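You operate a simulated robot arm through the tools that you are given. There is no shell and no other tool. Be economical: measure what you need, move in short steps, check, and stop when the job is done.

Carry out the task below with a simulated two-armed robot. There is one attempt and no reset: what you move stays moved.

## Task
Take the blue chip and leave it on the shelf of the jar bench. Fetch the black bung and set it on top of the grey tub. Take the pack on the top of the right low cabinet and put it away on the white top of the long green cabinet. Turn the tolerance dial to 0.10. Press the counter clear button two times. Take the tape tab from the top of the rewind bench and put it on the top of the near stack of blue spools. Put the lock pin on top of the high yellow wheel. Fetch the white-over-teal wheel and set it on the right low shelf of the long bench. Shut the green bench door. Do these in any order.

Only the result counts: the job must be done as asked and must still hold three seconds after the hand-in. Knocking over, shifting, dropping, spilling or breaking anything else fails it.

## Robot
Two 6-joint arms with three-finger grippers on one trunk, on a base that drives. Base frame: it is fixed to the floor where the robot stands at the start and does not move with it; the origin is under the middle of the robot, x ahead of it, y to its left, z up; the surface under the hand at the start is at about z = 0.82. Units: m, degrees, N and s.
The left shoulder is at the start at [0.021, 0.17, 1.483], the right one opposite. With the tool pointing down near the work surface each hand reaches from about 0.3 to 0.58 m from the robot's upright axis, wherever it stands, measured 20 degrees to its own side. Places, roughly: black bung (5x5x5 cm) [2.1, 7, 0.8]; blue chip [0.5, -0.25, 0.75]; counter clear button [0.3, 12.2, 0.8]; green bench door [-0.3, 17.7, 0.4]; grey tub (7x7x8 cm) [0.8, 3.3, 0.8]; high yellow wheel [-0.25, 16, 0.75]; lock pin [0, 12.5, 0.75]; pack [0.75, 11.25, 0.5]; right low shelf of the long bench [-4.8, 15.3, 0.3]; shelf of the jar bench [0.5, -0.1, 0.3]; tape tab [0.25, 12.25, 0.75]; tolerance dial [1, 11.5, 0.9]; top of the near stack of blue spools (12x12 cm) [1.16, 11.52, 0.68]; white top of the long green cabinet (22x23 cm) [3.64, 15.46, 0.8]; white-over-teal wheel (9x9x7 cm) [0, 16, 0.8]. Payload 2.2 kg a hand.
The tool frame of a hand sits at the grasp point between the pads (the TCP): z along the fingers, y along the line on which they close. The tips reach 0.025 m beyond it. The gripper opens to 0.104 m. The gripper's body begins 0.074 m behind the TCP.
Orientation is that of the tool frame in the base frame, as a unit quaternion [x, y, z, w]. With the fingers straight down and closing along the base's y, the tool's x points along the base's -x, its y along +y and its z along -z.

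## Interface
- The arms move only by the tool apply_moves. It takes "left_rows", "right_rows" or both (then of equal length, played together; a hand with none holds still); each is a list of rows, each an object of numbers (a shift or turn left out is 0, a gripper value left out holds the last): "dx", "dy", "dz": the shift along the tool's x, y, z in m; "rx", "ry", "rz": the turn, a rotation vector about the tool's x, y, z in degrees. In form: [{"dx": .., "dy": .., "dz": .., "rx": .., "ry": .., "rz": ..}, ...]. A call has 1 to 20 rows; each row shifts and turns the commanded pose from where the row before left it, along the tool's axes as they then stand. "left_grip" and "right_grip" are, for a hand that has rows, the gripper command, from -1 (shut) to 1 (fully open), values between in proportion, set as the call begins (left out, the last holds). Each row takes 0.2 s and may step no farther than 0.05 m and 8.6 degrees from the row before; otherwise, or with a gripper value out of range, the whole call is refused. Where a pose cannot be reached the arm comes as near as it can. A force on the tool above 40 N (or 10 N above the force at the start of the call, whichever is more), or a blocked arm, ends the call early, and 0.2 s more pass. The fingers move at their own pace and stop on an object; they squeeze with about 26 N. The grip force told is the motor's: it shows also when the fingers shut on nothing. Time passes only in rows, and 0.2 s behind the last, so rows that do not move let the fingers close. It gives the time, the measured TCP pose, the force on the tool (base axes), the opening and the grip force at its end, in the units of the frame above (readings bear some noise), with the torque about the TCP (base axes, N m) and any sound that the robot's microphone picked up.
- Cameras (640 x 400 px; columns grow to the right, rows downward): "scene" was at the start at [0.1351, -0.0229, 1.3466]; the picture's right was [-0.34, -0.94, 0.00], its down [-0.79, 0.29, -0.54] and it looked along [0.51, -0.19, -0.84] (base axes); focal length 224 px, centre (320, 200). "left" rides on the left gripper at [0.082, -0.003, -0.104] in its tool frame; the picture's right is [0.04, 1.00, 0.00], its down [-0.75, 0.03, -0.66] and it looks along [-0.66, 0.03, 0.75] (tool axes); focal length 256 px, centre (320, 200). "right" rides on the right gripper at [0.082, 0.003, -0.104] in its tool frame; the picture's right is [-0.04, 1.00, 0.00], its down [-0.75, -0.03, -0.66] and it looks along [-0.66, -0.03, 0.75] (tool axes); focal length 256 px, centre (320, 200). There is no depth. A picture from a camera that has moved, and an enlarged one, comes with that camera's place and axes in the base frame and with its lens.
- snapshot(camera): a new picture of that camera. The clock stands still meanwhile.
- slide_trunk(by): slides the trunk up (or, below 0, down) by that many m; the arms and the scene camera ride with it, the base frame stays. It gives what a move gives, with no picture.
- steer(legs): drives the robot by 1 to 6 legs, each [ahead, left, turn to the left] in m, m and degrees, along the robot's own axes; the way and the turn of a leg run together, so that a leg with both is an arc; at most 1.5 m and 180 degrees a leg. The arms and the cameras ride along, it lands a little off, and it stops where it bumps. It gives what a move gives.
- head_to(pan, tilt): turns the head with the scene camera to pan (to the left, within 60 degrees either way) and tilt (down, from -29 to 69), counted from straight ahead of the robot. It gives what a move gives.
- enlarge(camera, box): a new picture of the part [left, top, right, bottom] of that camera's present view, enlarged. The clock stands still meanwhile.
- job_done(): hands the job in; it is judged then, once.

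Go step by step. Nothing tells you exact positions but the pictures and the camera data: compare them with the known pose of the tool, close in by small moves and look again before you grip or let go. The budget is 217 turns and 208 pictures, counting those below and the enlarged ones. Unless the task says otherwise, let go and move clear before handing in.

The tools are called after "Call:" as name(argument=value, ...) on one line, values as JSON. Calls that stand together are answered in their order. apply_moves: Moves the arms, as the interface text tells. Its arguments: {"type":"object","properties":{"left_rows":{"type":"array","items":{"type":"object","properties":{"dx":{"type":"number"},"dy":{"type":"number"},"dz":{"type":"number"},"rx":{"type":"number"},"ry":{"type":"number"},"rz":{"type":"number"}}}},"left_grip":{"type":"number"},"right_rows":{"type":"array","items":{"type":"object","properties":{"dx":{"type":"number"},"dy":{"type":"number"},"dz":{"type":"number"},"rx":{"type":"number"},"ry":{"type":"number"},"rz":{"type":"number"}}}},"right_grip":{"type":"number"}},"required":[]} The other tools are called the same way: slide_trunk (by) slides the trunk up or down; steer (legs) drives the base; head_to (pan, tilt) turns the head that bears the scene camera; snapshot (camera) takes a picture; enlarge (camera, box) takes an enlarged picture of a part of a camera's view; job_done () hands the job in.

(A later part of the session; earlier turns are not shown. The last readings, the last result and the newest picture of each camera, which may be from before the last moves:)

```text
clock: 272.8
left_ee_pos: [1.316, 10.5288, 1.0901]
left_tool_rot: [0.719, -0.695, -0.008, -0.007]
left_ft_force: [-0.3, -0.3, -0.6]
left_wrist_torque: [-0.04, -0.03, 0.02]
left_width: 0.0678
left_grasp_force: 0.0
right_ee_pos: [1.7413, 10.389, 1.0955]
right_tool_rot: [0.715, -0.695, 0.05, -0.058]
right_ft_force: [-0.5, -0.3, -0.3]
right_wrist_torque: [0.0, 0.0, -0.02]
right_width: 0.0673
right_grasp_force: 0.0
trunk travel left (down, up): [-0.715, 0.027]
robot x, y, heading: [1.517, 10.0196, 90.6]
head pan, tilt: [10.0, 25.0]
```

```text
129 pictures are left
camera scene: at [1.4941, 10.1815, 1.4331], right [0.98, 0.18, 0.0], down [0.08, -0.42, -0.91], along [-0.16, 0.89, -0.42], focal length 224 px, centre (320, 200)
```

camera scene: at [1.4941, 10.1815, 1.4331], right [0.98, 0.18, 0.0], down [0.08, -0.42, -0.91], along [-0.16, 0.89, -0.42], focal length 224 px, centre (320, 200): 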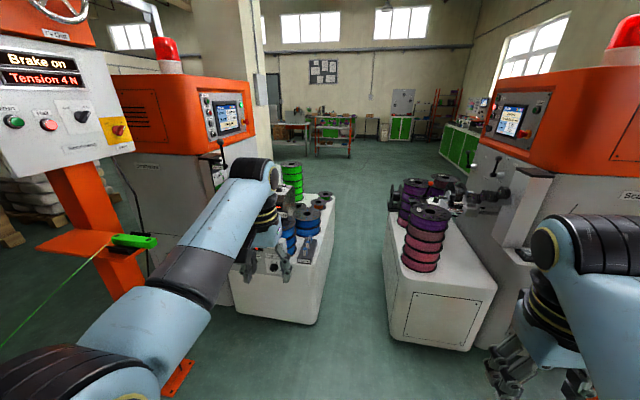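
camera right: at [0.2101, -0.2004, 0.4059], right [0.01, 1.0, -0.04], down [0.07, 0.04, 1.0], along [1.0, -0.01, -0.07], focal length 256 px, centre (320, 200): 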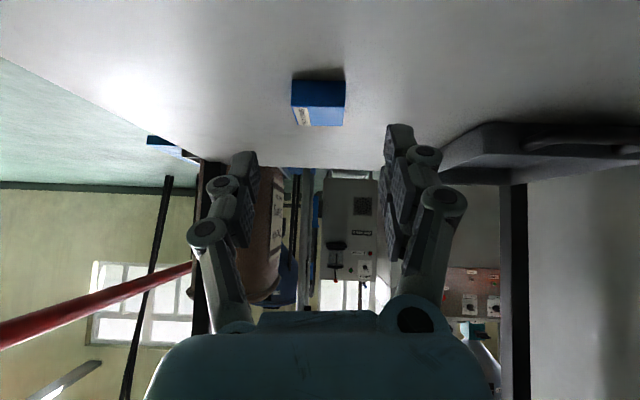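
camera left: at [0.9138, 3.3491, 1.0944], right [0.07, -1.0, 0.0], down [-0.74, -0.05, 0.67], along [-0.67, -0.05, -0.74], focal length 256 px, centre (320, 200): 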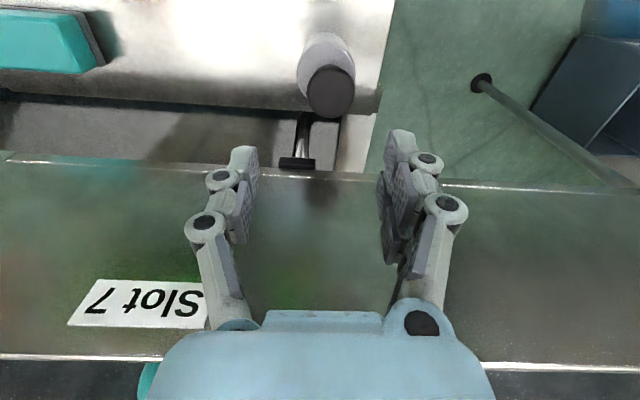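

Call:
apply_moves(left_rows=[{"dy": 0.05}, {"dy": 0.05}, {"dy": 0.05}, {"dz": -0.03}, {}])

Call:
enlarge(camera="scene", box=[200, 150, 360, 280])

```text
clock: 274.0
left_ee_pos: [1.167, 10.5226, 1.1188]
left_tool_rot: [0.719, -0.695, -0.008, -0.008]
left_ft_force: [-0.4, -0.4, -0.1]
left_wrist_torque: [-0.01, -0.03, 0.01]
left_width: 0.0678
left_grasp_force: 0.0
right_ee_pos: [1.742, 10.3877, 1.093]
right_tool_rot: [0.715, -0.695, 0.05, -0.058]
right_ft_force: [0.0, 0.1, -0.2]
right_wrist_torque: [-0.01, -0.02, -0.01]
right_width: 0.0675
right_grasp_force: 0.1
trunk travel left (down, up): [-0.715, 0.027]
robot x, y, heading: [1.5128, 10.0178, 90.4]
head pan, tilt: [10.0, 25.0]
```

```text
3.08 times, centred on (280, 215) of scene
camera zoom: at [1.4936, 10.1812, 1.4331], right [0.98, 0.18, 0.0], down [0.08, -0.42, -0.91], along [-0.16, 0.89, -0.42], focal length 689 px, centre (443, 154)
```

zoom: 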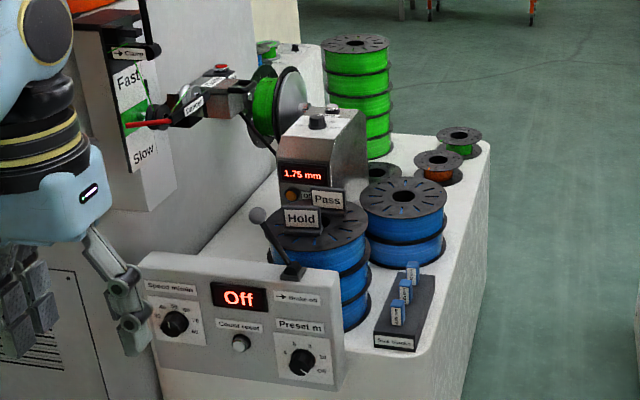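

The gauge unit (1.75 mm) with a knob on top is likely the tolerance dial; the right blue stack matches the listed place. I'll go closer in front of the cabinet to see.

Call:
steer(legs=[[0.6, 0.15, 0]])

Call:
head_to(pan=15, tilt=50)

Call:
snapshot(camera="scene")

Call:
enlarge(camera="scene", box=[180, 60, 380, 260])

```text
clock: 277.4
left_ee_pos: [1.013, 11.1196, 1.1179]
left_tool_rot: [0.719, -0.694, -0.008, -0.008]
left_ft_force: [-0.4, 0.4, -0.5]
left_wrist_torque: [-0.04, -0.02, -0.03]
left_width: 0.0677
left_grasp_force: 0.0
right_ee_pos: [1.5874, 10.9857, 1.0944]
right_tool_rot: [0.715, -0.695, 0.049, -0.058]
right_ft_force: [-0.9, 0.5, -0.7]
right_wrist_torque: [-0.02, -0.01, 0.03]
right_width: 0.0675
right_grasp_force: 0.0
trunk travel left (down, up): [-0.715, 0.027]
robot x, y, heading: [1.3536, 10.6165, 90.4]
head pan, tilt: [10.0, 25.0]
```

```text
clock: 278.3
left_ee_pos: [1.0131, 11.1189, 1.1197]
left_tool_rot: [0.719, -0.695, -0.008, -0.007]
left_ft_force: [0.0, 0.2, 0.2]
left_wrist_torque: [-0.01, -0.01, -0.02]
left_width: 0.0673
left_grasp_force: 0.1
right_ee_pos: [1.5869, 10.9854, 1.0939]
right_tool_rot: [0.715, -0.695, 0.049, -0.059]
right_ft_force: [0.6, -0.6, 0.7]
right_wrist_torque: [0.01, 0.05, 0.02]
right_width: 0.0676
right_grasp_force: 0.1
trunk travel left (down, up): [-0.715, 0.027]
robot x, y, heading: [1.358, 10.6142, 90.2]
head pan, tilt: [15.0, 50.0]
```

```text
127 pictures are left
camera scene: at [1.3357, 10.7609, 1.3958], right [0.96, 0.27, 0.0], down [0.2, -0.74, -0.64], along [-0.17, 0.62, -0.77], focal length 224 px, centre (320, 200)
```

scene: 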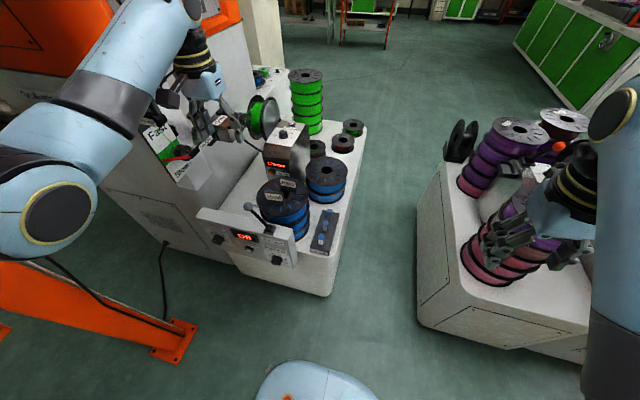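

```text
2.00 times, centred on (280, 160) of scene
camera zoom: at [1.3357, 10.7609, 1.3958], right [0.96, 0.27, 0.0], down [0.2, -0.74, -0.64], along [-0.17, 0.62, -0.77], focal length 448 px, centre (400, 280)
```

zoom: 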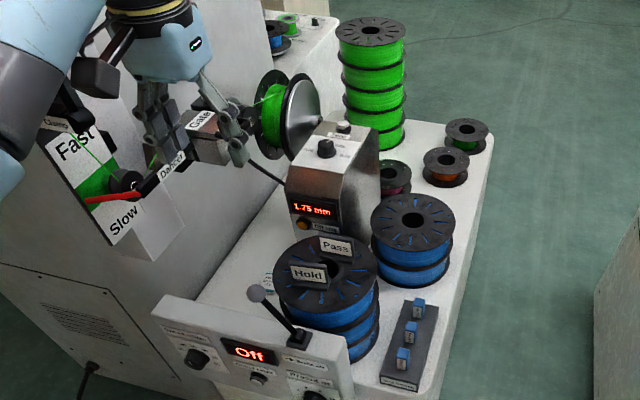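

Call:
snapshot(camera="left")

Call:
enlarge(camera="scene", box=[220, 120, 300, 200])

```text
125 pictures are left
camera left: at [1.0194, 11.0355, 1.2222], right [-1.0, -0.08, 0.0], down [-0.06, 0.74, 0.67], along [-0.05, 0.67, -0.74], focal length 256 px, centre (320, 200)
```

left: 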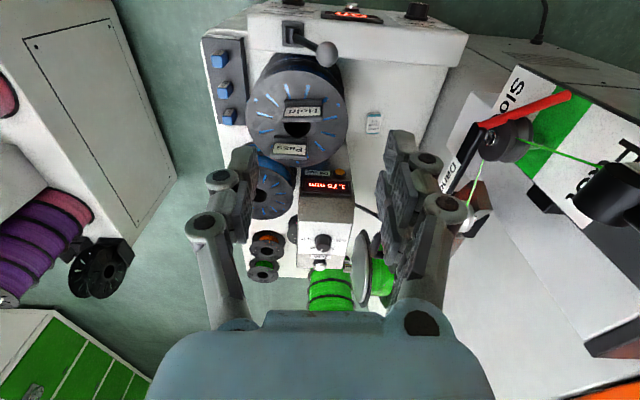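

```text
5.00 times, centred on (260, 160) of scene
camera zoom: at [1.3357, 10.7609, 1.3958], right [0.96, 0.27, 0.0], down [0.2, -0.74, -0.64], along [-0.17, 0.62, -0.77], focal length 1120 px, centre (620, 400)
```

zoom: 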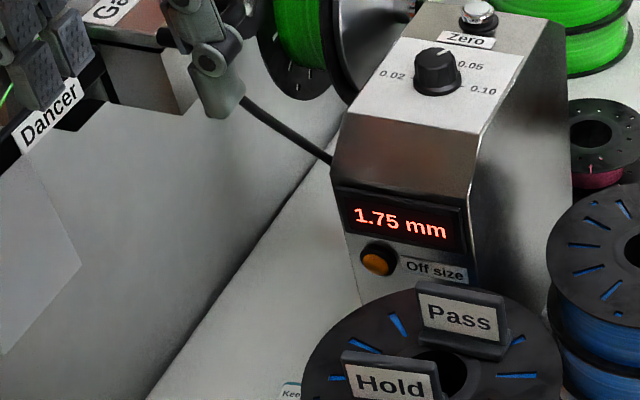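

Call:
enlarge(camera="scene", box=[268, 122, 300, 146])

Call:
enlarge(camera="left", box=[350, 90, 400, 150])

Call:
enlarge(camera="left", box=[290, 170, 360, 275])

```text
16.00 times, centred on (284, 134) of scene
camera zoom: at [1.3357, 10.7609, 1.3958], right [0.96, 0.27, 0.0], down [0.2, -0.74, -0.64], along [-0.17, 0.62, -0.77], focal length 3585 px, centre (896, 1256)
```

zoom: 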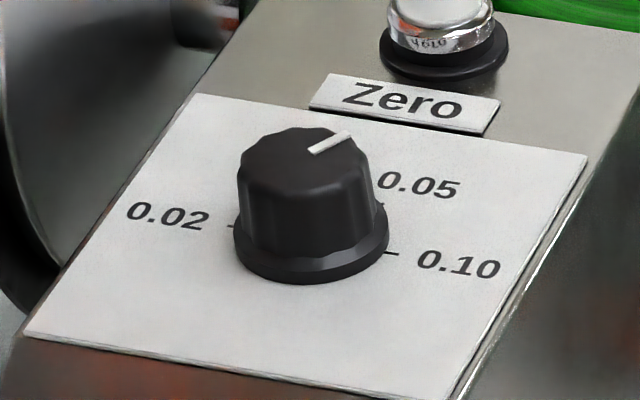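

```text
6.67 times, centred on (375, 120) of left
camera zoom: at [1.0194, 11.0355, 1.2222], right [-1.0, -0.08, 0.0], down [-0.06, 0.74, 0.67], along [-0.05, 0.67, -0.74], focal length 1707 px, centre (-47, 733)
```

zoom: 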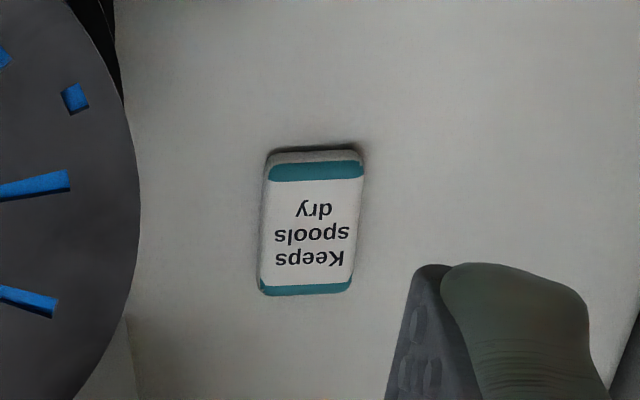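

```text
3.81 times, centred on (325, 222) of left
camera zoom: at [1.0194, 11.0355, 1.2222], right [-1.0, -0.08, 0.0], down [-0.06, 0.74, 0.67], along [-0.05, 0.67, -0.74], focal length 975 px, centre (301, 114)
```

zoom: 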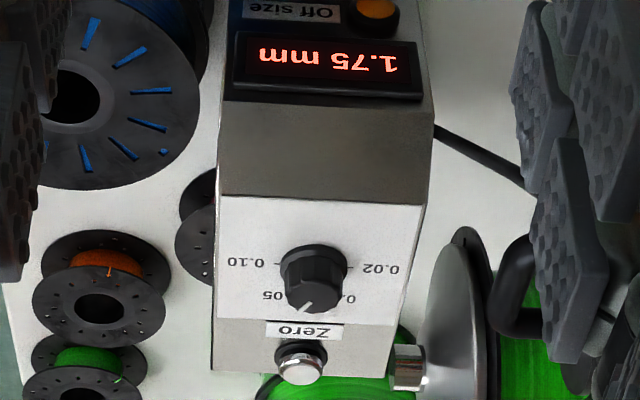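

The knob points at 0.05; 0.10 is 60° clockwise. Knob top is at (0.978, 11.496, 0.87); the small "Keeps spools dry" pack lies at about (0.85, 11.33). I'll move in for the dial with the left hand.

Call:
steer(legs=[[0.24, 0, 0], [0, 0.1, 0]])

Call:
slide_trunk(by=-0.15)

Call:
snapshot(camera="left")

Call:
snapshot(camera="scene")

```text
clock: 280.9
left_ee_pos: [0.9177, 11.357, 1.1179]
left_tool_rot: [0.718, -0.695, -0.005, -0.011]
left_ft_force: [0.1, -0.1, -0.6]
left_wrist_torque: [-0.03, 0.01, 0.02]
left_width: 0.0678
left_grasp_force: 0.0
right_ee_pos: [1.4865, 11.2246, 1.0941]
right_tool_rot: [0.716, -0.694, 0.049, -0.058]
right_ft_force: [0.7, 0.4, 1.1]
right_wrist_torque: [-0.03, 0.02, -0.01]
right_width: 0.0678
right_grasp_force: 0.1
trunk travel left (down, up): [-0.715, 0.027]
robot x, y, heading: [1.2581, 10.8512, 90.7]
head pan, tilt: [15.0, 50.0]
stopped in leg 2: the robot was blocked; the commanded pose is now the measured one
```

```text
clock: 282.1
left_ee_pos: [0.9115, 11.3587, 1.0244]
left_tool_rot: [0.721, -0.692, -0.014, -0.009]
left_ft_force: [-3.8, -8.7, 14.4]
left_wrist_torque: [-0.44, 0.58, 0.24]
left_width: 0.0783
left_grasp_force: 3.7
right_ee_pos: [1.4866, 11.224, 0.9939]
right_tool_rot: [0.716, -0.693, 0.05, -0.059]
right_ft_force: [-0.9, -0.4, 0.9]
right_wrist_torque: [-0.01, -0.01, 0.0]
right_width: 0.0677
right_grasp_force: 0.0
trunk travel left (down, up): [-0.616, 0.126]
robot x, y, heading: [1.2597, 10.8527, 90.7]
head pan, tilt: [15.0, 50.0]
stopped: the force on the tool passed its limit at 46 N (the readings are from after the stop); the commanded pose is now the measured one
```

```text
120 pictures are left
camera left: at [0.9191, 11.2733, 1.1273], right [-1.0, -0.08, 0.0], down [-0.06, 0.73, 0.68], along [-0.06, 0.68, -0.73], focal length 256 px, centre (320, 200)
```

left: 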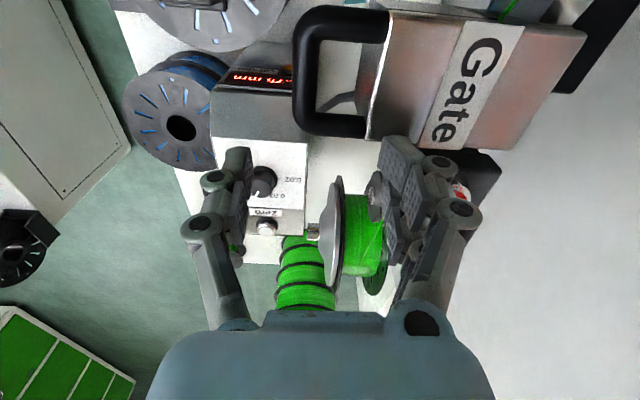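

```text
119 pictures are left
camera scene: at [1.2358, 10.9983, 1.2959], right [0.96, 0.27, 0.0], down [0.21, -0.74, -0.64], along [-0.17, 0.62, -0.77], focal length 224 px, centre (320, 200)
```

scene: 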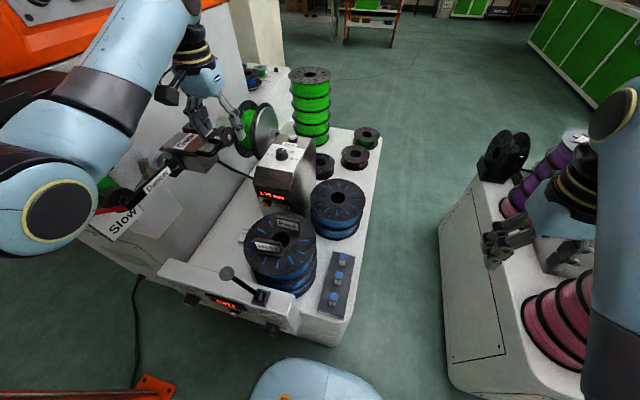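

The left finger pressed on the "Gate" box. Lift off and move right, over the knob side.

Call:
apply_moves(left_rows=[{"dz": -0.03}, {"dz": -0.03}, {"dy": -0.035}, {"dy": -0.03}, {}])

Call:
enlarge(camera="scene", box=[140, 70, 340, 240])

Call:
snapshot(camera="left")

```text
clock: 283.3
left_ee_pos: [0.9717, 11.3794, 1.0513]
left_tool_rot: [0.719, -0.695, -0.012, -0.01]
left_ft_force: [-0.2, 0.8, 0.6]
left_wrist_torque: [-0.02, -0.02, 0.0]
left_width: 0.0677
left_grasp_force: 0.2
left hand out of reach, approached as far as the arm can: row 2, 3, 4
right_ee_pos: [1.487, 11.2259, 0.9951]
right_tool_rot: [0.716, -0.694, 0.05, -0.058]
right_ft_force: [-0.2, -0.2, -1.2]
right_wrist_torque: [-0.03, -0.02, -0.01]
right_width: 0.0674
right_grasp_force: 0.0
trunk travel left (down, up): [-0.616, 0.126]
robot x, y, heading: [1.2544, 10.8555, 90.7]
head pan, tilt: [15.0, 50.0]
```

```text
2.35 times, centred on (240, 155) of scene
camera zoom: at [1.2353, 11.001, 1.2961], right [0.96, 0.27, 0.0], down [0.21, -0.74, -0.64], along [-0.17, 0.62, -0.77], focal length 527 px, centre (508, 306)
```

zoom: 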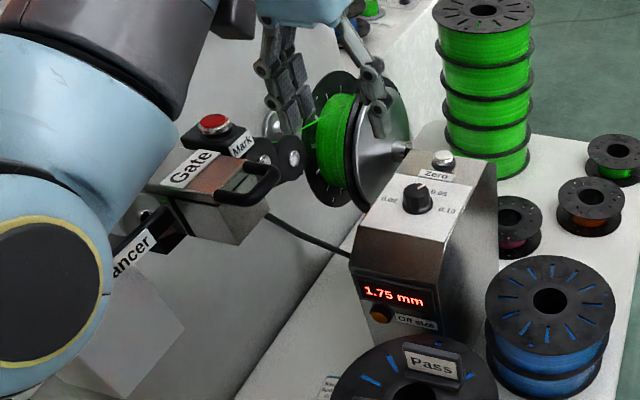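

```text
117 pictures are left
camera left: at [0.9781, 11.2955, 1.1548], right [-1.0, -0.08, 0.0], down [-0.06, 0.73, 0.68], along [-0.05, 0.68, -0.73], focal length 256 px, centre (320, 200)
```

left: 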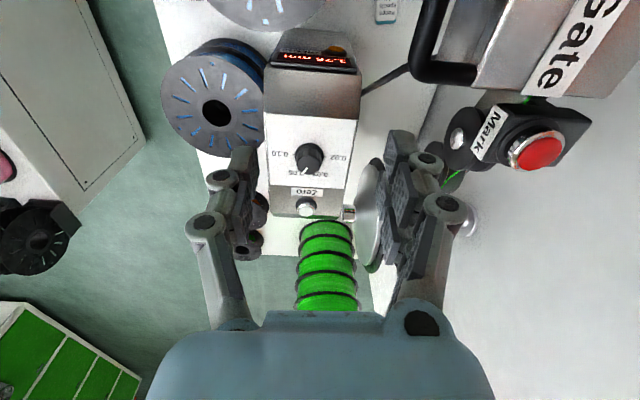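

Now move over the knob, pre-rotating the wrist by -30° so I can turn +60°.

Call:
apply_moves(left_rows=[{"dx": -0.03, "dy": -0.005, "dz": 0.02}, {"dx": -0.03, "dz": 0.02}, {"dx": -0.03}, {"dx": -0.02}, {"rz": -7.5}, {"rz": -7.5}, {"rz": -7.5}, {"rz": -7.5}, {}], left_grip=0)

Call:
snapshot(camera="left")

```text
clock: 285.3
left_ee_pos: [0.9711, 11.4888, 1.0165]
left_tool_rot: [0.875, -0.484, -0.009, -0.011]
left_ft_force: [0.0, -0.8, 0.6]
left_wrist_torque: [0.01, 0.01, 0.01]
left_width: 0.0521
left_grasp_force: 0.1
right_ee_pos: [1.4862, 11.225, 0.9941]
right_tool_rot: [0.716, -0.694, 0.05, -0.058]
right_ft_force: [0.5, 0.5, 0.5]
right_wrist_torque: [-0.02, -0.03, 0.0]
right_width: 0.0674
right_grasp_force: 0.0
trunk travel left (down, up): [-0.616, 0.126]
robot x, y, heading: [1.2582, 10.8528, 90.6]
head pan, tilt: [15.0, 50.0]
```

```text
116 pictures are left
camera left: at [1.0179, 11.4194, 1.12], right [-0.82, -0.57, -0.01], down [-0.43, 0.6, 0.68], along [-0.37, 0.56, -0.74], focal length 256 px, centre (320, 200)
```

left: 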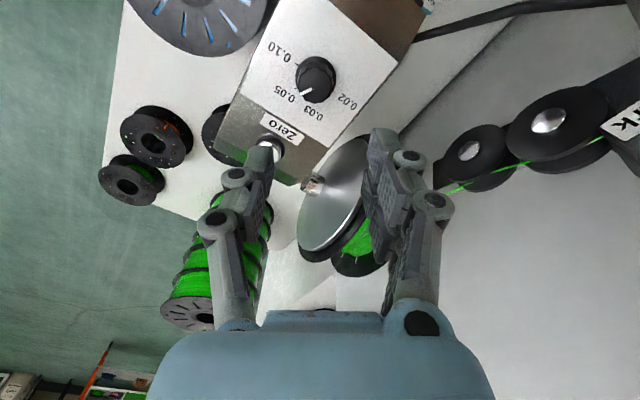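

Call:
apply_moves(left_rows=[{"dx": 0.007, "dy": -0.0065}, {}])

Call:
slide_trunk(by=-0.1)

Call:
snapshot(camera="left")

Call:
enlarge(camera="scene", box=[200, 60, 340, 160])

```text
clock: 285.9
left_ee_pos: [0.9795, 11.4865, 1.0163]
left_tool_rot: [0.875, -0.483, -0.009, -0.012]
left_ft_force: [0.0, -0.7, 0.0]
left_wrist_torque: [0.01, 0.02, -0.02]
left_width: 0.0523
left_grasp_force: 0.0
right_ee_pos: [1.4864, 11.2238, 0.9954]
right_tool_rot: [0.716, -0.694, 0.05, -0.058]
right_ft_force: [-0.8, -0.4, 0.0]
right_wrist_torque: [0.01, -0.04, -0.01]
right_width: 0.0675
right_grasp_force: 0.1
trunk travel left (down, up): [-0.616, 0.126]
robot x, y, heading: [1.2553, 10.8563, 90.5]
head pan, tilt: [15.0, 50.0]
```

```text
clock: 287.2
left_ee_pos: [0.9807, 11.4866, 0.9174]
left_tool_rot: [0.875, -0.484, -0.008, -0.012]
left_ft_force: [-0.1, -0.7, -0.4]
left_wrist_torque: [0.06, 0.02, 0.0]
left_width: 0.0522
left_grasp_force: 0.0
right_ee_pos: [1.4887, 11.2233, 0.8943]
right_tool_rot: [0.716, -0.694, 0.051, -0.058]
right_ft_force: [0.1, -0.5, 0.2]
right_wrist_torque: [-0.01, 0.02, 0.01]
right_width: 0.0678
right_grasp_force: 0.0
trunk travel left (down, up): [-0.516, 0.226]
robot x, y, heading: [1.2612, 10.8532, 90.6]
head pan, tilt: [15.0, 50.0]
```

```text
115 pictures are left
camera left: at [1.027, 11.4171, 1.0203], right [-0.82, -0.57, -0.01], down [-0.42, 0.6, 0.68], along [-0.37, 0.56, -0.74], focal length 256 px, centre (320, 200)
```

left: 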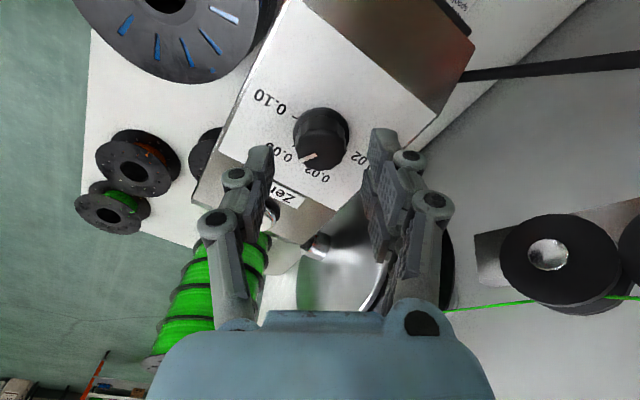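

```text
4.00 times, centred on (270, 110) of scene
camera zoom: at [1.2361, 11.001, 1.1955], right [0.96, 0.27, 0.0], down [0.21, -0.74, -0.64], along [-0.17, 0.62, -0.77], focal length 896 px, centre (520, 560)
```

zoom: 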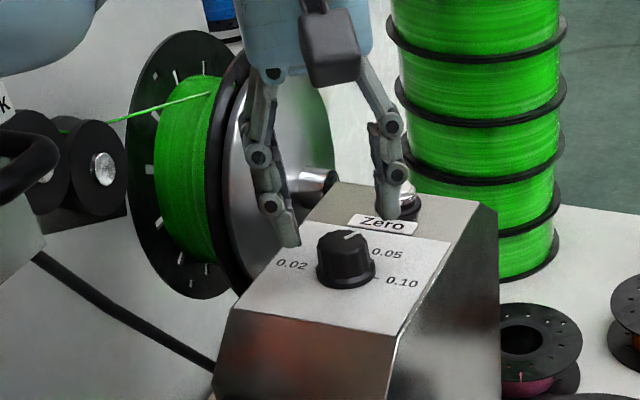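

The right finger would come near the Zero button at this angle; I'll rotate back to 0° (fingers along x) and check.

Call:
apply_moves(left_rows=[{"rz": 7.5}, {"rz": 7.5}, {"rz": 7.5}, {"rz": 7.5}, {}])

Call:
snapshot(camera="left")

Call:
enlarge(camera="scene", box=[200, 60, 340, 160])

```text
clock: 288.4
left_ee_pos: [0.9808, 11.4879, 0.9161]
left_tool_rot: [0.718, -0.696, -0.012, -0.009]
left_ft_force: [-0.4, 0.2, 1.2]
left_wrist_torque: [-0.03, -0.01, 0.05]
left_width: 0.0519
left_grasp_force: 0.1
right_ee_pos: [1.4866, 11.2245, 0.8954]
right_tool_rot: [0.716, -0.694, 0.049, -0.059]
right_ft_force: [0.3, -0.1, 0.3]
right_wrist_torque: [-0.01, -0.01, -0.01]
right_width: 0.0675
right_grasp_force: 0.1
trunk travel left (down, up): [-0.516, 0.226]
robot x, y, heading: [1.2565, 10.8506, 90.7]
head pan, tilt: [15.0, 50.0]
```

```text
113 pictures are left
camera left: at [0.9868, 11.4037, 1.0198], right [-1.0, -0.08, 0.0], down [-0.05, 0.73, 0.68], along [-0.05, 0.68, -0.73], focal length 256 px, centre (320, 200)
```

left: 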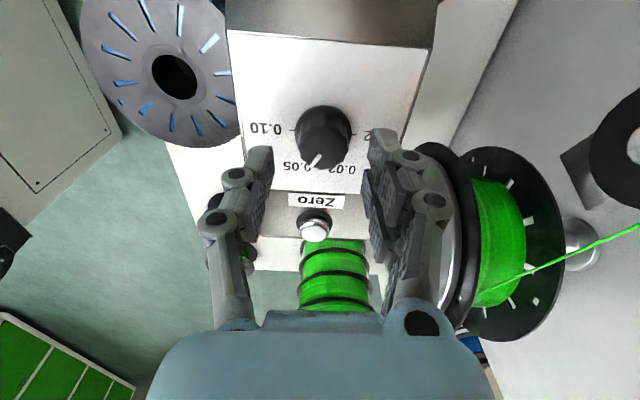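

```text
4.00 times, centred on (270, 110) of scene
camera zoom: at [1.2361, 11.0012, 1.1954], right [0.96, 0.27, 0.0], down [0.21, -0.74, -0.64], along [-0.17, 0.62, -0.77], focal length 896 px, centre (520, 560)
```

zoom: 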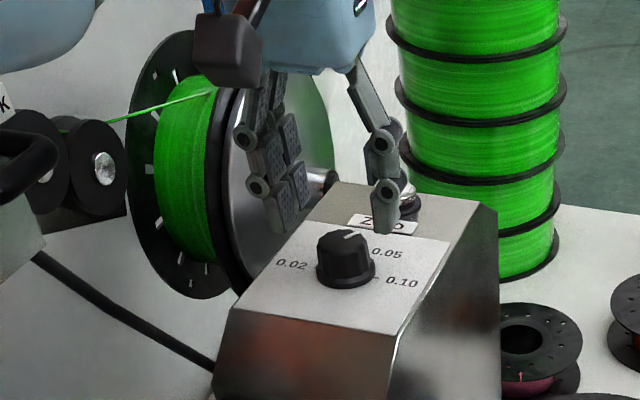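

Centred. Descend around the knob in steps.

Call:
apply_moves(left_rows=[{"dz": 0.012}, {"dz": 0.012}, {}])

Call:
enlarge(camera="scene", box=[220, 80, 330, 160])

Call:
snapshot(camera="left")

```text
clock: 289.2
left_ee_pos: [0.9805, 11.4892, 0.8934]
left_tool_rot: [0.72, -0.694, -0.012, -0.01]
left_ft_force: [0.9, -0.6, 0.0]
left_wrist_torque: [-0.03, 0.0, -0.03]
left_width: 0.0519
left_grasp_force: 0.0
right_ee_pos: [1.4872, 11.2244, 0.8951]
right_tool_rot: [0.716, -0.694, 0.05, -0.059]
right_ft_force: [0.2, 0.4, 0.0]
right_wrist_torque: [-0.02, 0.0, 0.01]
right_width: 0.0677
right_grasp_force: 0.1
trunk travel left (down, up): [-0.516, 0.226]
robot x, y, heading: [1.2575, 10.8562, 90.8]
head pan, tilt: [15.0, 50.0]
```

```text
5.00 times, centred on (275, 120) of scene
camera zoom: at [1.2361, 11.0012, 1.1954], right [0.96, 0.27, 0.0], down [0.21, -0.74, -0.64], along [-0.17, 0.62, -0.77], focal length 1120 px, centre (545, 600)
```

zoom: 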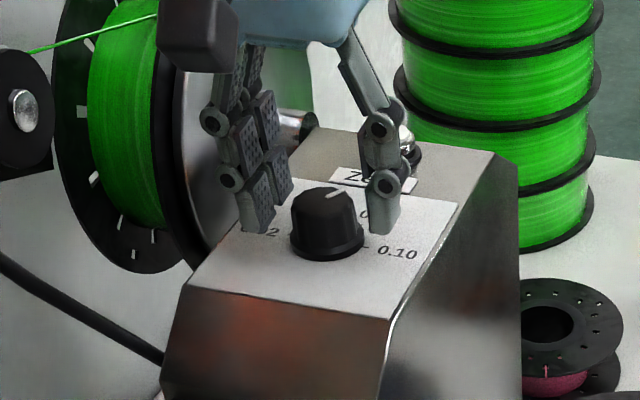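

```text
110 pictures are left
camera left: at [0.9873, 11.4045, 0.9956], right [-1.0, -0.08, 0.0], down [-0.06, 0.73, 0.68], along [-0.05, 0.68, -0.73], focal length 256 px, centre (320, 200)
```

left: 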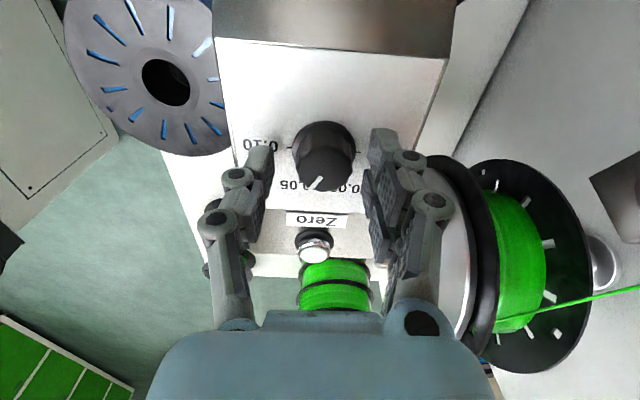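

Call:
apply_moves(left_rows=[{"dz": 0.004}, {"dz": 0.003}, {}])

Call:
apply_moves(left_rows=[{}, {}, {}, {}], left_grip=-1)

Call:
enlarge(camera="scene", box=[220, 80, 330, 160])

```text
clock: 290.0
left_ee_pos: [0.9801, 11.4887, 0.8853]
left_tool_rot: [0.72, -0.694, -0.011, -0.01]
left_ft_force: [0.2, -0.3, 0.3]
left_wrist_torque: [0.04, 0.02, 0.02]
left_width: 0.0518
left_grasp_force: 0.0
right_ee_pos: [1.4874, 11.2243, 0.8938]
right_tool_rot: [0.715, -0.694, 0.05, -0.06]
right_ft_force: [0.1, -0.1, 0.4]
right_wrist_torque: [0.02, 0.02, 0.02]
right_width: 0.0678
right_grasp_force: 0.0
trunk travel left (down, up): [-0.516, 0.226]
robot x, y, heading: [1.2599, 10.8487, 90.4]
head pan, tilt: [15.0, 50.0]
```

```text
clock: 291.0
left_ee_pos: [0.9781, 11.4884, 0.8852]
left_tool_rot: [0.721, -0.693, -0.011, -0.009]
left_ft_force: [-10.3, 0.9, 1.5]
left_wrist_torque: [-0.06, 0.43, 0.04]
left_width: 0.0328
left_grasp_force: 45.1
right_ee_pos: [1.4864, 11.2248, 0.8955]
right_tool_rot: [0.717, -0.693, 0.051, -0.059]
right_ft_force: [0.0, 0.0, -0.9]
right_wrist_torque: [0.01, -0.01, -0.02]
right_width: 0.0676
right_grasp_force: 0.0
trunk travel left (down, up): [-0.516, 0.226]
robot x, y, heading: [1.2604, 10.8516, 90.4]
head pan, tilt: [15.0, 50.0]
```

```text
5.00 times, centred on (275, 120) of scene
camera zoom: at [1.2348, 11.0012, 1.1954], right [0.96, 0.27, 0.0], down [0.21, -0.74, -0.64], along [-0.17, 0.62, -0.77], focal length 1120 px, centre (545, 600)
```

zoom: 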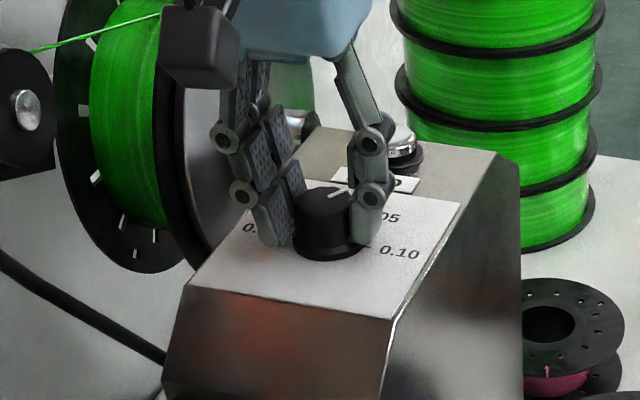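

Gripped the knob. Turn +60° (clockwise).

Call:
apply_moves(left_rows=[{"rz": 6}, {"rz": 6}, {"rz": 6}, {"rz": 6}, {"rz": 6}, {"rz": 6}, {"rz": 6}, {"rz": 6}, {"rz": 6}, {"rz": 5}, {}])

Call:
enlarge(camera="scene", box=[220, 80, 330, 160])

Call:
snapshot(camera="left")

```text
clock: 293.4
left_ee_pos: [0.9768, 11.4904, 0.8864]
left_tool_rot: [-0.286, 0.958, 0.016, 0.002]
left_ft_force: [-27.0, 16.2, 8.9]
left_wrist_torque: [0.61, 0.26, 0.66]
left_width: 0.0329
left_grasp_force: 45.1
right_ee_pos: [1.4852, 11.2257, 0.8952]
right_tool_rot: [0.716, -0.694, 0.051, -0.059]
right_ft_force: [-0.3, -0.3, 0.4]
right_wrist_torque: [-0.02, 0.0, 0.0]
right_width: 0.0673
right_grasp_force: 0.0
trunk travel left (down, up): [-0.516, 0.226]
robot x, y, heading: [1.256, 10.8567, 90.5]
head pan, tilt: [15.0, 50.0]
```

```text
5.00 times, centred on (275, 120) of scene
camera zoom: at [1.2335, 11.0024, 1.1953], right [0.96, 0.27, 0.0], down [0.21, -0.74, -0.64], along [-0.17, 0.62, -0.77], focal length 1120 px, centre (545, 600)
```

zoom: 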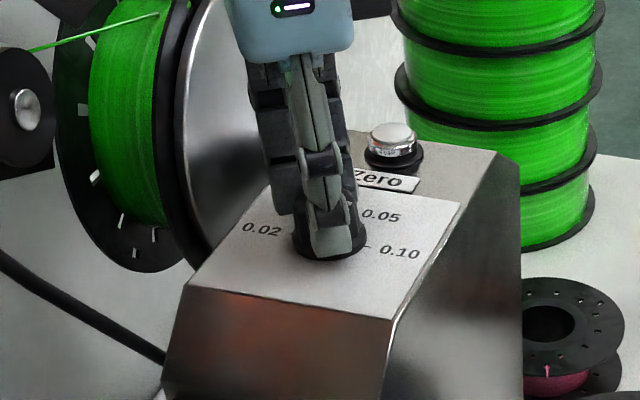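

```text
107 pictures are left
camera left: at [0.9107, 11.4393, 0.9897], right [-0.58, 0.81, 0.03], down [0.62, 0.42, 0.67], along [0.53, 0.4, -0.74], focal length 256 px, centre (320, 200)
```

left: 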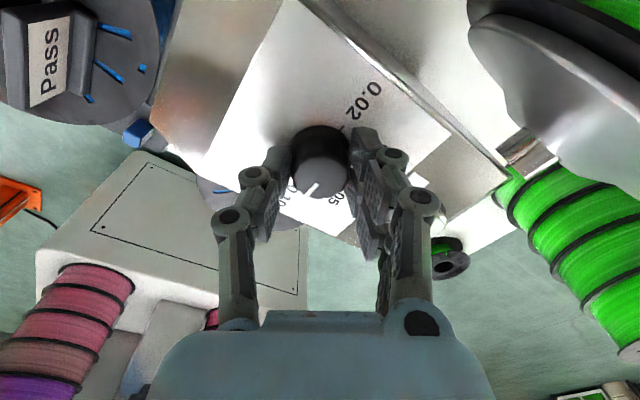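

Rotated about 59° without slip. Release, lift, and read the pointer.

Call:
apply_moves(left_rows=[{}, {}, {"dz": -0.02}, {"dz": -0.03}, {"dz": -0.03}, {}], left_grip=0)

Call:
enlarge(camera="scene", box=[262, 104, 310, 140])

Call:
enlarge(camera="left", box=[240, 20, 400, 160])

```text
clock: 294.8
left_ee_pos: [0.9807, 11.4864, 0.965]
left_tool_rot: [-0.286, 0.958, 0.015, 0.004]
left_ft_force: [0.3, 0.3, -0.3]
left_wrist_torque: [-0.01, 0.01, 0.01]
left_width: 0.0519
left_grasp_force: 0.0
right_ee_pos: [1.4865, 11.2247, 0.8951]
right_tool_rot: [0.716, -0.693, 0.051, -0.058]
right_ft_force: [0.3, -0.3, -0.2]
right_wrist_torque: [0.0, -0.02, 0.0]
right_width: 0.0674
right_grasp_force: 0.1
trunk travel left (down, up): [-0.516, 0.226]
robot x, y, heading: [1.2618, 10.8488, 90.8]
head pan, tilt: [15.0, 50.0]
```

```text
11.11 times, centred on (286, 122) of scene
camera zoom: at [1.2359, 11.0014, 1.1953], right [0.96, 0.27, 0.0], down [0.21, -0.74, -0.64], along [-0.17, 0.62, -0.77], focal length 2490 px, centre (698, 1067)
```

zoom: 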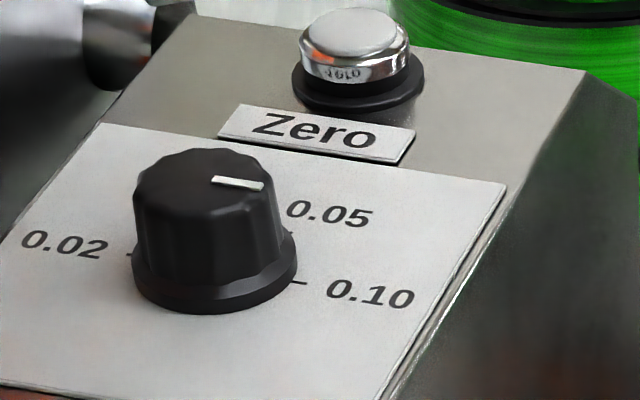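

```text
2.86 times, centred on (320, 90) of left
camera zoom: at [0.9152, 11.436, 1.0699], right [-0.58, 0.81, 0.03], down [0.62, 0.42, 0.67], along [0.53, 0.4, -0.74], focal length 731 px, centre (320, 514)
```

zoom: 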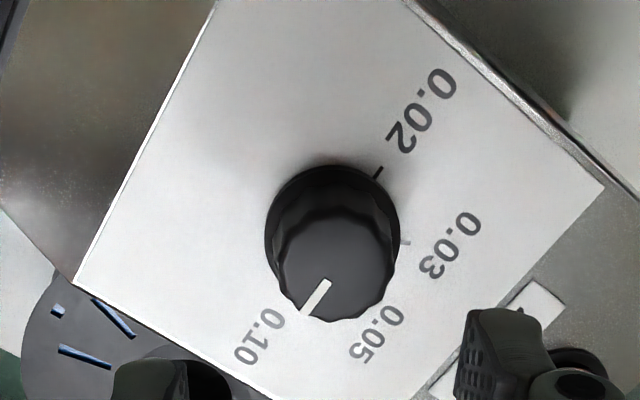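

The dial reads 0.10. Next I'll do the west-side items (button, tape tab) first, so raise, back out and go round via the y≈10 crossing.

Call:
slide_trunk(by=0.22)

Call:
apply_moves(left_rows=[{"rz": -8}, {"rz": -8}, {"rz": -8}, {"rz": -8}, {"rz": -8}, {"rz": -8}, {"rz": -8}, {"rz": -3}, {}])

Call:
steer(legs=[[0, -0.08, 0], [-0.8, 0, 0]])

```text
clock: 297.1
left_ee_pos: [0.9798, 11.4861, 1.1862]
left_tool_rot: [-0.284, 0.959, 0.014, 0.003]
left_ft_force: [0.8, 0.4, -0.3]
left_wrist_torque: [0.03, -0.01, -0.01]
left_width: 0.052
left_grasp_force: 0.1
right_ee_pos: [1.4855, 11.224, 1.1133]
right_tool_rot: [0.716, -0.694, 0.05, -0.057]
right_ft_force: [0.1, -0.2, 0.0]
right_wrist_torque: [-0.01, 0.04, 0.02]
right_width: 0.0677
right_grasp_force: 0.1
trunk travel left (down, up): [-0.736, 0.006]
robot x, y, heading: [1.2588, 10.857, 90.4]
head pan, tilt: [15.0, 50.0]
```

```text
clock: 299.1
left_ee_pos: [0.9803, 11.4864, 1.185]
left_tool_rot: [0.721, -0.693, -0.011, -0.009]
left_ft_force: [0.1, 0.9, 0.2]
left_wrist_torque: [0.0, 0.01, 0.03]
left_width: 0.0519
left_grasp_force: 0.0
right_ee_pos: [1.4867, 11.2247, 1.1143]
right_tool_rot: [0.716, -0.694, 0.05, -0.058]
right_ft_force: [0.0, -0.3, 0.2]
right_wrist_torque: [0.01, 0.0, -0.05]
right_width: 0.0678
right_grasp_force: 0.0
trunk travel left (down, up): [-0.736, 0.006]
robot x, y, heading: [1.2603, 10.8528, 90.6]
head pan, tilt: [15.0, 50.0]
```

```text
clock: 304.1
left_ee_pos: [1.0674, 10.6804, 1.1858]
left_tool_rot: [0.721, -0.693, -0.012, -0.01]
left_ft_force: [0.2, 0.2, 0.6]
left_wrist_torque: [0.0, 0.0, 0.0]
left_width: 0.0521
left_grasp_force: 0.0
right_ee_pos: [1.5739, 10.4187, 1.1146]
right_tool_rot: [0.716, -0.694, 0.051, -0.058]
right_ft_force: [-1.0, 0.3, -0.2]
right_wrist_torque: [0.01, 0.0, -0.03]
right_width: 0.0677
right_grasp_force: 0.1
trunk travel left (down, up): [-0.736, 0.006]
robot x, y, heading: [1.3461, 10.048, 90.7]
head pan, tilt: [15.0, 50.0]
```

Call:
apply_moves(left_rows=[{"dx": 0.04}, {"dx": 0.04}, {"dx": 0.04}, {"dx": 0.04}, {"dx": 0.03}, {}])

Call:
slide_trunk(by=-0.27)

Call:
steer(legs=[[-0.03, 0, 0], [0, 0, 89.5], [1.2, 0, 0], [1.0, 0, 0]])

```text
clock: 305.5
left_ee_pos: [1.0686, 10.5146, 1.138]
left_tool_rot: [0.72, -0.693, -0.013, -0.011]
left_ft_force: [-0.2, 0.1, 1.4]
left_wrist_torque: [0.0, 0.02, 0.03]
left_width: 0.0518
left_grasp_force: 0.1
left hand out of reach, approached as far as the arm can: row 3, 4, 5
right_ee_pos: [1.5737, 10.4198, 1.1155]
right_tool_rot: [0.716, -0.694, 0.05, -0.058]
right_ft_force: [-0.2, -0.7, 0.3]
right_wrist_torque: [-0.01, -0.01, 0.0]
right_width: 0.0679
right_grasp_force: 0.0
trunk travel left (down, up): [-0.736, 0.006]
robot x, y, heading: [1.3461, 10.0493, 90.7]
head pan, tilt: [15.0, 50.0]
```

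```text
clock: 308.3
left_ee_pos: [1.0701, 10.515, 0.8629]
left_tool_rot: [0.721, -0.693, -0.01, -0.008]
left_ft_force: [0.4, -0.2, 0.3]
left_wrist_torque: [0.0, 0.04, 0.0]
left_width: 0.0522
left_grasp_force: 0.0
right_ee_pos: [1.5761, 10.4187, 0.845]
right_tool_rot: [0.716, -0.693, 0.052, -0.059]
right_ft_force: [0.3, -0.3, 1.2]
right_wrist_torque: [-0.01, 0.01, -0.02]
right_width: 0.0676
right_grasp_force: 0.1
trunk travel left (down, up): [-0.466, 0.276]
robot x, y, heading: [1.3455, 10.0474, 90.7]
head pan, tilt: [15.0, 50.0]
```

```text
clock: 323.2
left_ee_pos: [-1.2893, 9.7466, 0.8621]
left_tool_rot: [1.0, 0.014, -0.014, 0.001]
left_ft_force: [0.9, -0.6, 1.1]
left_wrist_torque: [-0.02, -0.03, -0.02]
left_width: 0.0519
left_grasp_force: 0.1
right_ee_pos: [-1.1895, 10.2527, 0.8434]
right_tool_rot: [0.997, 0.012, -0.005, -0.079]
right_ft_force: [-0.7, 0.5, -0.5]
right_wrist_torque: [-0.02, -0.03, 0.03]
right_width: 0.0675
right_grasp_force: 0.2
trunk travel left (down, up): [-0.466, 0.276]
robot x, y, heading: [-0.8202, 10.0162, -179.8]
head pan, tilt: [15.0, 50.0]
```

Call:
steer(legs=[[0, 0, -90], [1.0, 0, 0]])

Call:
slide_trunk(by=0.22)

Call:
head_to(pan=-35, tilt=30)

Call:
snapshot(camera="scene")

```text
clock: 332.2
left_ee_pos: [-1.1042, 11.4864, 0.8615]
left_tool_rot: [0.721, -0.693, -0.01, -0.008]
left_ft_force: [-0.5, 0.1, 0.6]
left_wrist_torque: [-0.01, -0.03, -0.01]
left_width: 0.0518
left_grasp_force: 0.1
right_ee_pos: [-0.5986, 11.3918, 0.8449]
right_tool_rot: [0.717, -0.692, 0.052, -0.059]
right_ft_force: [-0.3, 0.6, 0.0]
right_wrist_torque: [-0.02, 0.03, 0.01]
right_width: 0.0677
right_grasp_force: 0.2
trunk travel left (down, up): [-0.466, 0.276]
robot x, y, heading: [-0.8251, 11.02, 90.8]
head pan, tilt: [15.0, 50.0]
```

```text
clock: 334.6
left_ee_pos: [-1.1039, 11.4863, 1.0814]
left_tool_rot: [0.721, -0.693, -0.011, -0.008]
left_ft_force: [0.0, -0.4, 0.8]
left_wrist_torque: [-0.03, 0.0, 0.02]
left_width: 0.0519
left_grasp_force: 0.1
right_ee_pos: [-0.599, 11.3913, 1.0645]
right_tool_rot: [0.717, -0.693, 0.052, -0.06]
right_ft_force: [-0.4, 0.5, 0.4]
right_wrist_torque: [0.0, 0.02, 0.0]
right_width: 0.0677
right_grasp_force: 0.1
trunk travel left (down, up): [-0.686, 0.056]
robot x, y, heading: [-0.8304, 11.0191, 90.8]
head pan, tilt: [15.0, 50.0]
```

```text
clock: 335.7
left_ee_pos: [-1.1047, 11.4859, 1.0826]
left_tool_rot: [0.721, -0.693, -0.01, -0.008]
left_ft_force: [0.8, 0.0, -0.3]
left_wrist_torque: [0.01, -0.05, -0.02]
left_width: 0.0518
left_grasp_force: 0.1
right_ee_pos: [-0.5992, 11.3913, 1.0636]
right_tool_rot: [0.717, -0.693, 0.051, -0.061]
right_ft_force: [-0.4, 0.0, -0.6]
right_wrist_torque: [0.0, 0.0, 0.01]
right_width: 0.0676
right_grasp_force: 0.0
trunk travel left (down, up): [-0.686, 0.056]
robot x, y, heading: [-0.8259, 11.0242, 90.8]
head pan, tilt: [-35.0, 30.0]
```

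```text
104 pictures are left
camera scene: at [-0.7794, 11.1671, 1.3959], right [0.83, -0.56, 0.0], down [-0.28, -0.41, -0.87], along [0.49, 0.72, -0.5], focal length 224 px, centre (320, 200)
```

scene: 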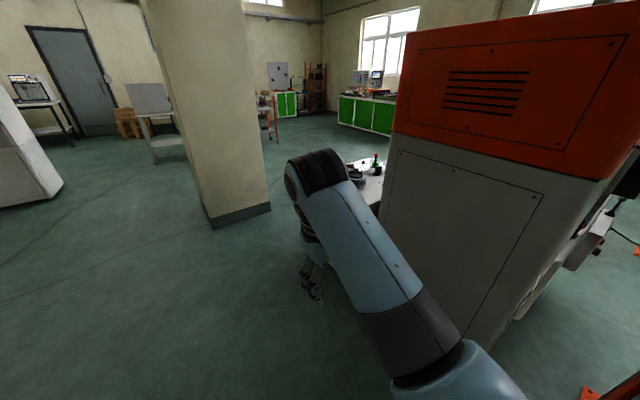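

Call:
steer(legs=[[1.25, 0.05, 0], [0, 0, -90.8]])

Call:
head_to(pan=0, tilt=40)

Call:
snapshot(camera="scene")

```text
clock: 346.0
left_ee_pos: [-0.4393, 12.574, 1.0814]
left_tool_rot: [-0.026, 1.0, 0.0, 0.014]
left_ft_force: [-0.2, 0.1, -0.3]
left_wrist_torque: [-0.04, -0.03, -0.02]
left_width: 0.0519
left_grasp_force: 0.1
right_ee_pos: [-0.5261, 12.0678, 1.0649]
right_tool_rot: [-0.023, 0.997, -0.08, 0.007]
right_ft_force: [-0.6, -0.3, -0.2]
right_wrist_torque: [0.01, 0.01, 0.03]
right_width: 0.0677
right_grasp_force: 0.0
trunk travel left (down, up): [-0.686, 0.056]
robot x, y, heading: [-0.9041, 12.2901, 1.4]
head pan, tilt: [-35.0, 30.0]
```

```text
clock: 347.0
left_ee_pos: [-0.4399, 12.5752, 1.0833]
left_tool_rot: [-0.026, 1.0, 0.002, 0.013]
left_ft_force: [0.5, -1.1, -1.2]
left_wrist_torque: [0.0, -0.02, 0.02]
left_width: 0.0518
left_grasp_force: 0.0
right_ee_pos: [-0.5282, 12.0678, 1.0642]
right_tool_rot: [-0.023, 0.997, -0.078, 0.007]
right_ft_force: [0.0, 0.7, -0.1]
right_wrist_torque: [0.04, 0.03, -0.04]
right_width: 0.0677
right_grasp_force: 0.0
trunk travel left (down, up): [-0.686, 0.056]
robot x, y, heading: [-0.8992, 12.2884, 1.3]
head pan, tilt: [0.0, 40.0]
```

```text
103 pictures are left
camera scene: at [-0.7464, 12.2969, 1.3806], right [0.02, -1.0, 0.0], down [-0.64, -0.02, -0.77], along [0.77, 0.02, -0.64], focal length 224 px, centre (320, 200)
```

scene: 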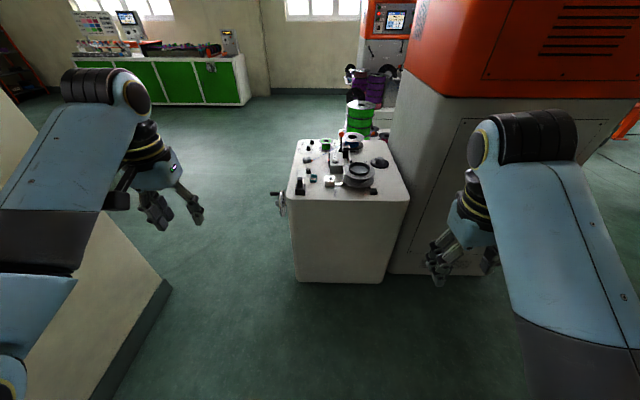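

Call:
enlarge(camera="scene", box=[260, 120, 420, 220])

```text
4.00 times, centred on (340, 170) of scene
camera zoom: at [-0.7464, 12.2969, 1.3806], right [0.02, -1.0, 0.0], down [-0.64, -0.02, -0.77], along [0.77, 0.02, -0.64], focal length 896 px, centre (240, 320)
```

zoom: 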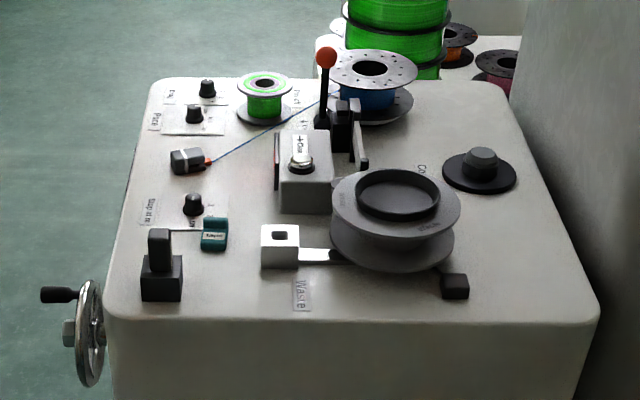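

The bench top shows: lock pin in a black block (left front), teal tape tab, and the Clear button on a box. I'll move closer and view with the left hand camera.

Call:
steer(legs=[[0.54, -0.05, -1.3]])

Call:
head_to(pan=0, tilt=55)

Call:
enlarge(camera="scene", box=[200, 60, 440, 230])

Call:
snapshot(camera="left")

```text
clock: 350.1
left_ee_pos: [0.1074, 12.5246, 1.0814]
left_tool_rot: [-0.017, 1.0, 0.001, 0.013]
left_ft_force: [0.4, 0.1, -0.9]
left_wrist_torque: [0.0, 0.01, 0.0]
left_width: 0.052
left_grasp_force: 0.1
right_ee_pos: [0.0091, 12.0188, 1.0655]
right_tool_rot: [-0.013, 0.997, -0.079, 0.005]
right_ft_force: [0.2, 0.0, 0.0]
right_wrist_torque: [-0.03, 0.02, -0.03]
right_width: 0.0676
right_grasp_force: 0.1
trunk travel left (down, up): [-0.686, 0.056]
robot x, y, heading: [-0.358, 12.2516, 0.2]
head pan, tilt: [0.0, 40.0]
```

```text
clock: 350.9
left_ee_pos: [0.1081, 12.5242, 1.0827]
left_tool_rot: [-0.017, 1.0, 0.001, 0.013]
left_ft_force: [-0.3, 0.1, 0.1]
left_wrist_torque: [0.0, 0.01, 0.0]
left_width: 0.052
left_grasp_force: 0.1
right_ee_pos: [0.0089, 12.0188, 1.0646]
right_tool_rot: [-0.014, 0.997, -0.078, 0.006]
right_ft_force: [0.1, 0.1, 0.2]
right_wrist_torque: [0.03, -0.02, 0.0]
right_width: 0.0675
right_grasp_force: 0.0
trunk travel left (down, up): [-0.686, 0.056]
robot x, y, heading: [-0.357, 12.2506, 0.3]
head pan, tilt: [0.0, 55.0]
```

```text
2.35 times, centred on (320, 145) of scene
camera zoom: at [-0.2186, 12.2526, 1.36], right [0.01, -1.0, 0.0], down [-0.82, 0.0, -0.57], along [0.57, 0.0, -0.82], focal length 527 px, centre (320, 329)
```

zoom: 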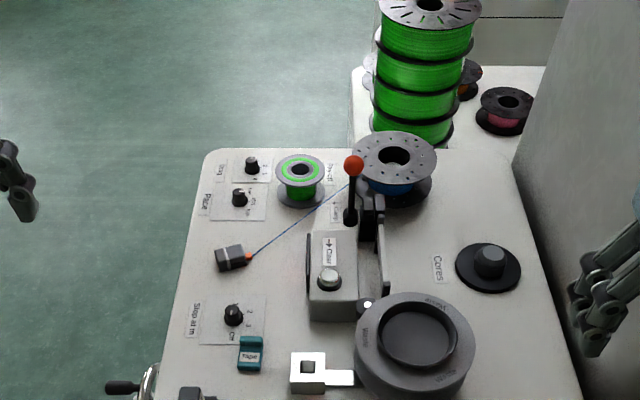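

```text
100 pictures are left
camera left: at [0.0234, 12.5183, 1.1853], right [-0.07, 1.0, 0.0], down [0.73, 0.05, 0.68], along [0.67, 0.05, -0.74], focal length 256 px, centre (320, 200)
```

left: 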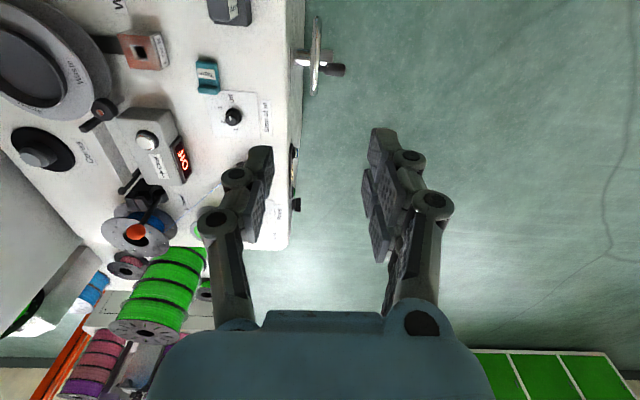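

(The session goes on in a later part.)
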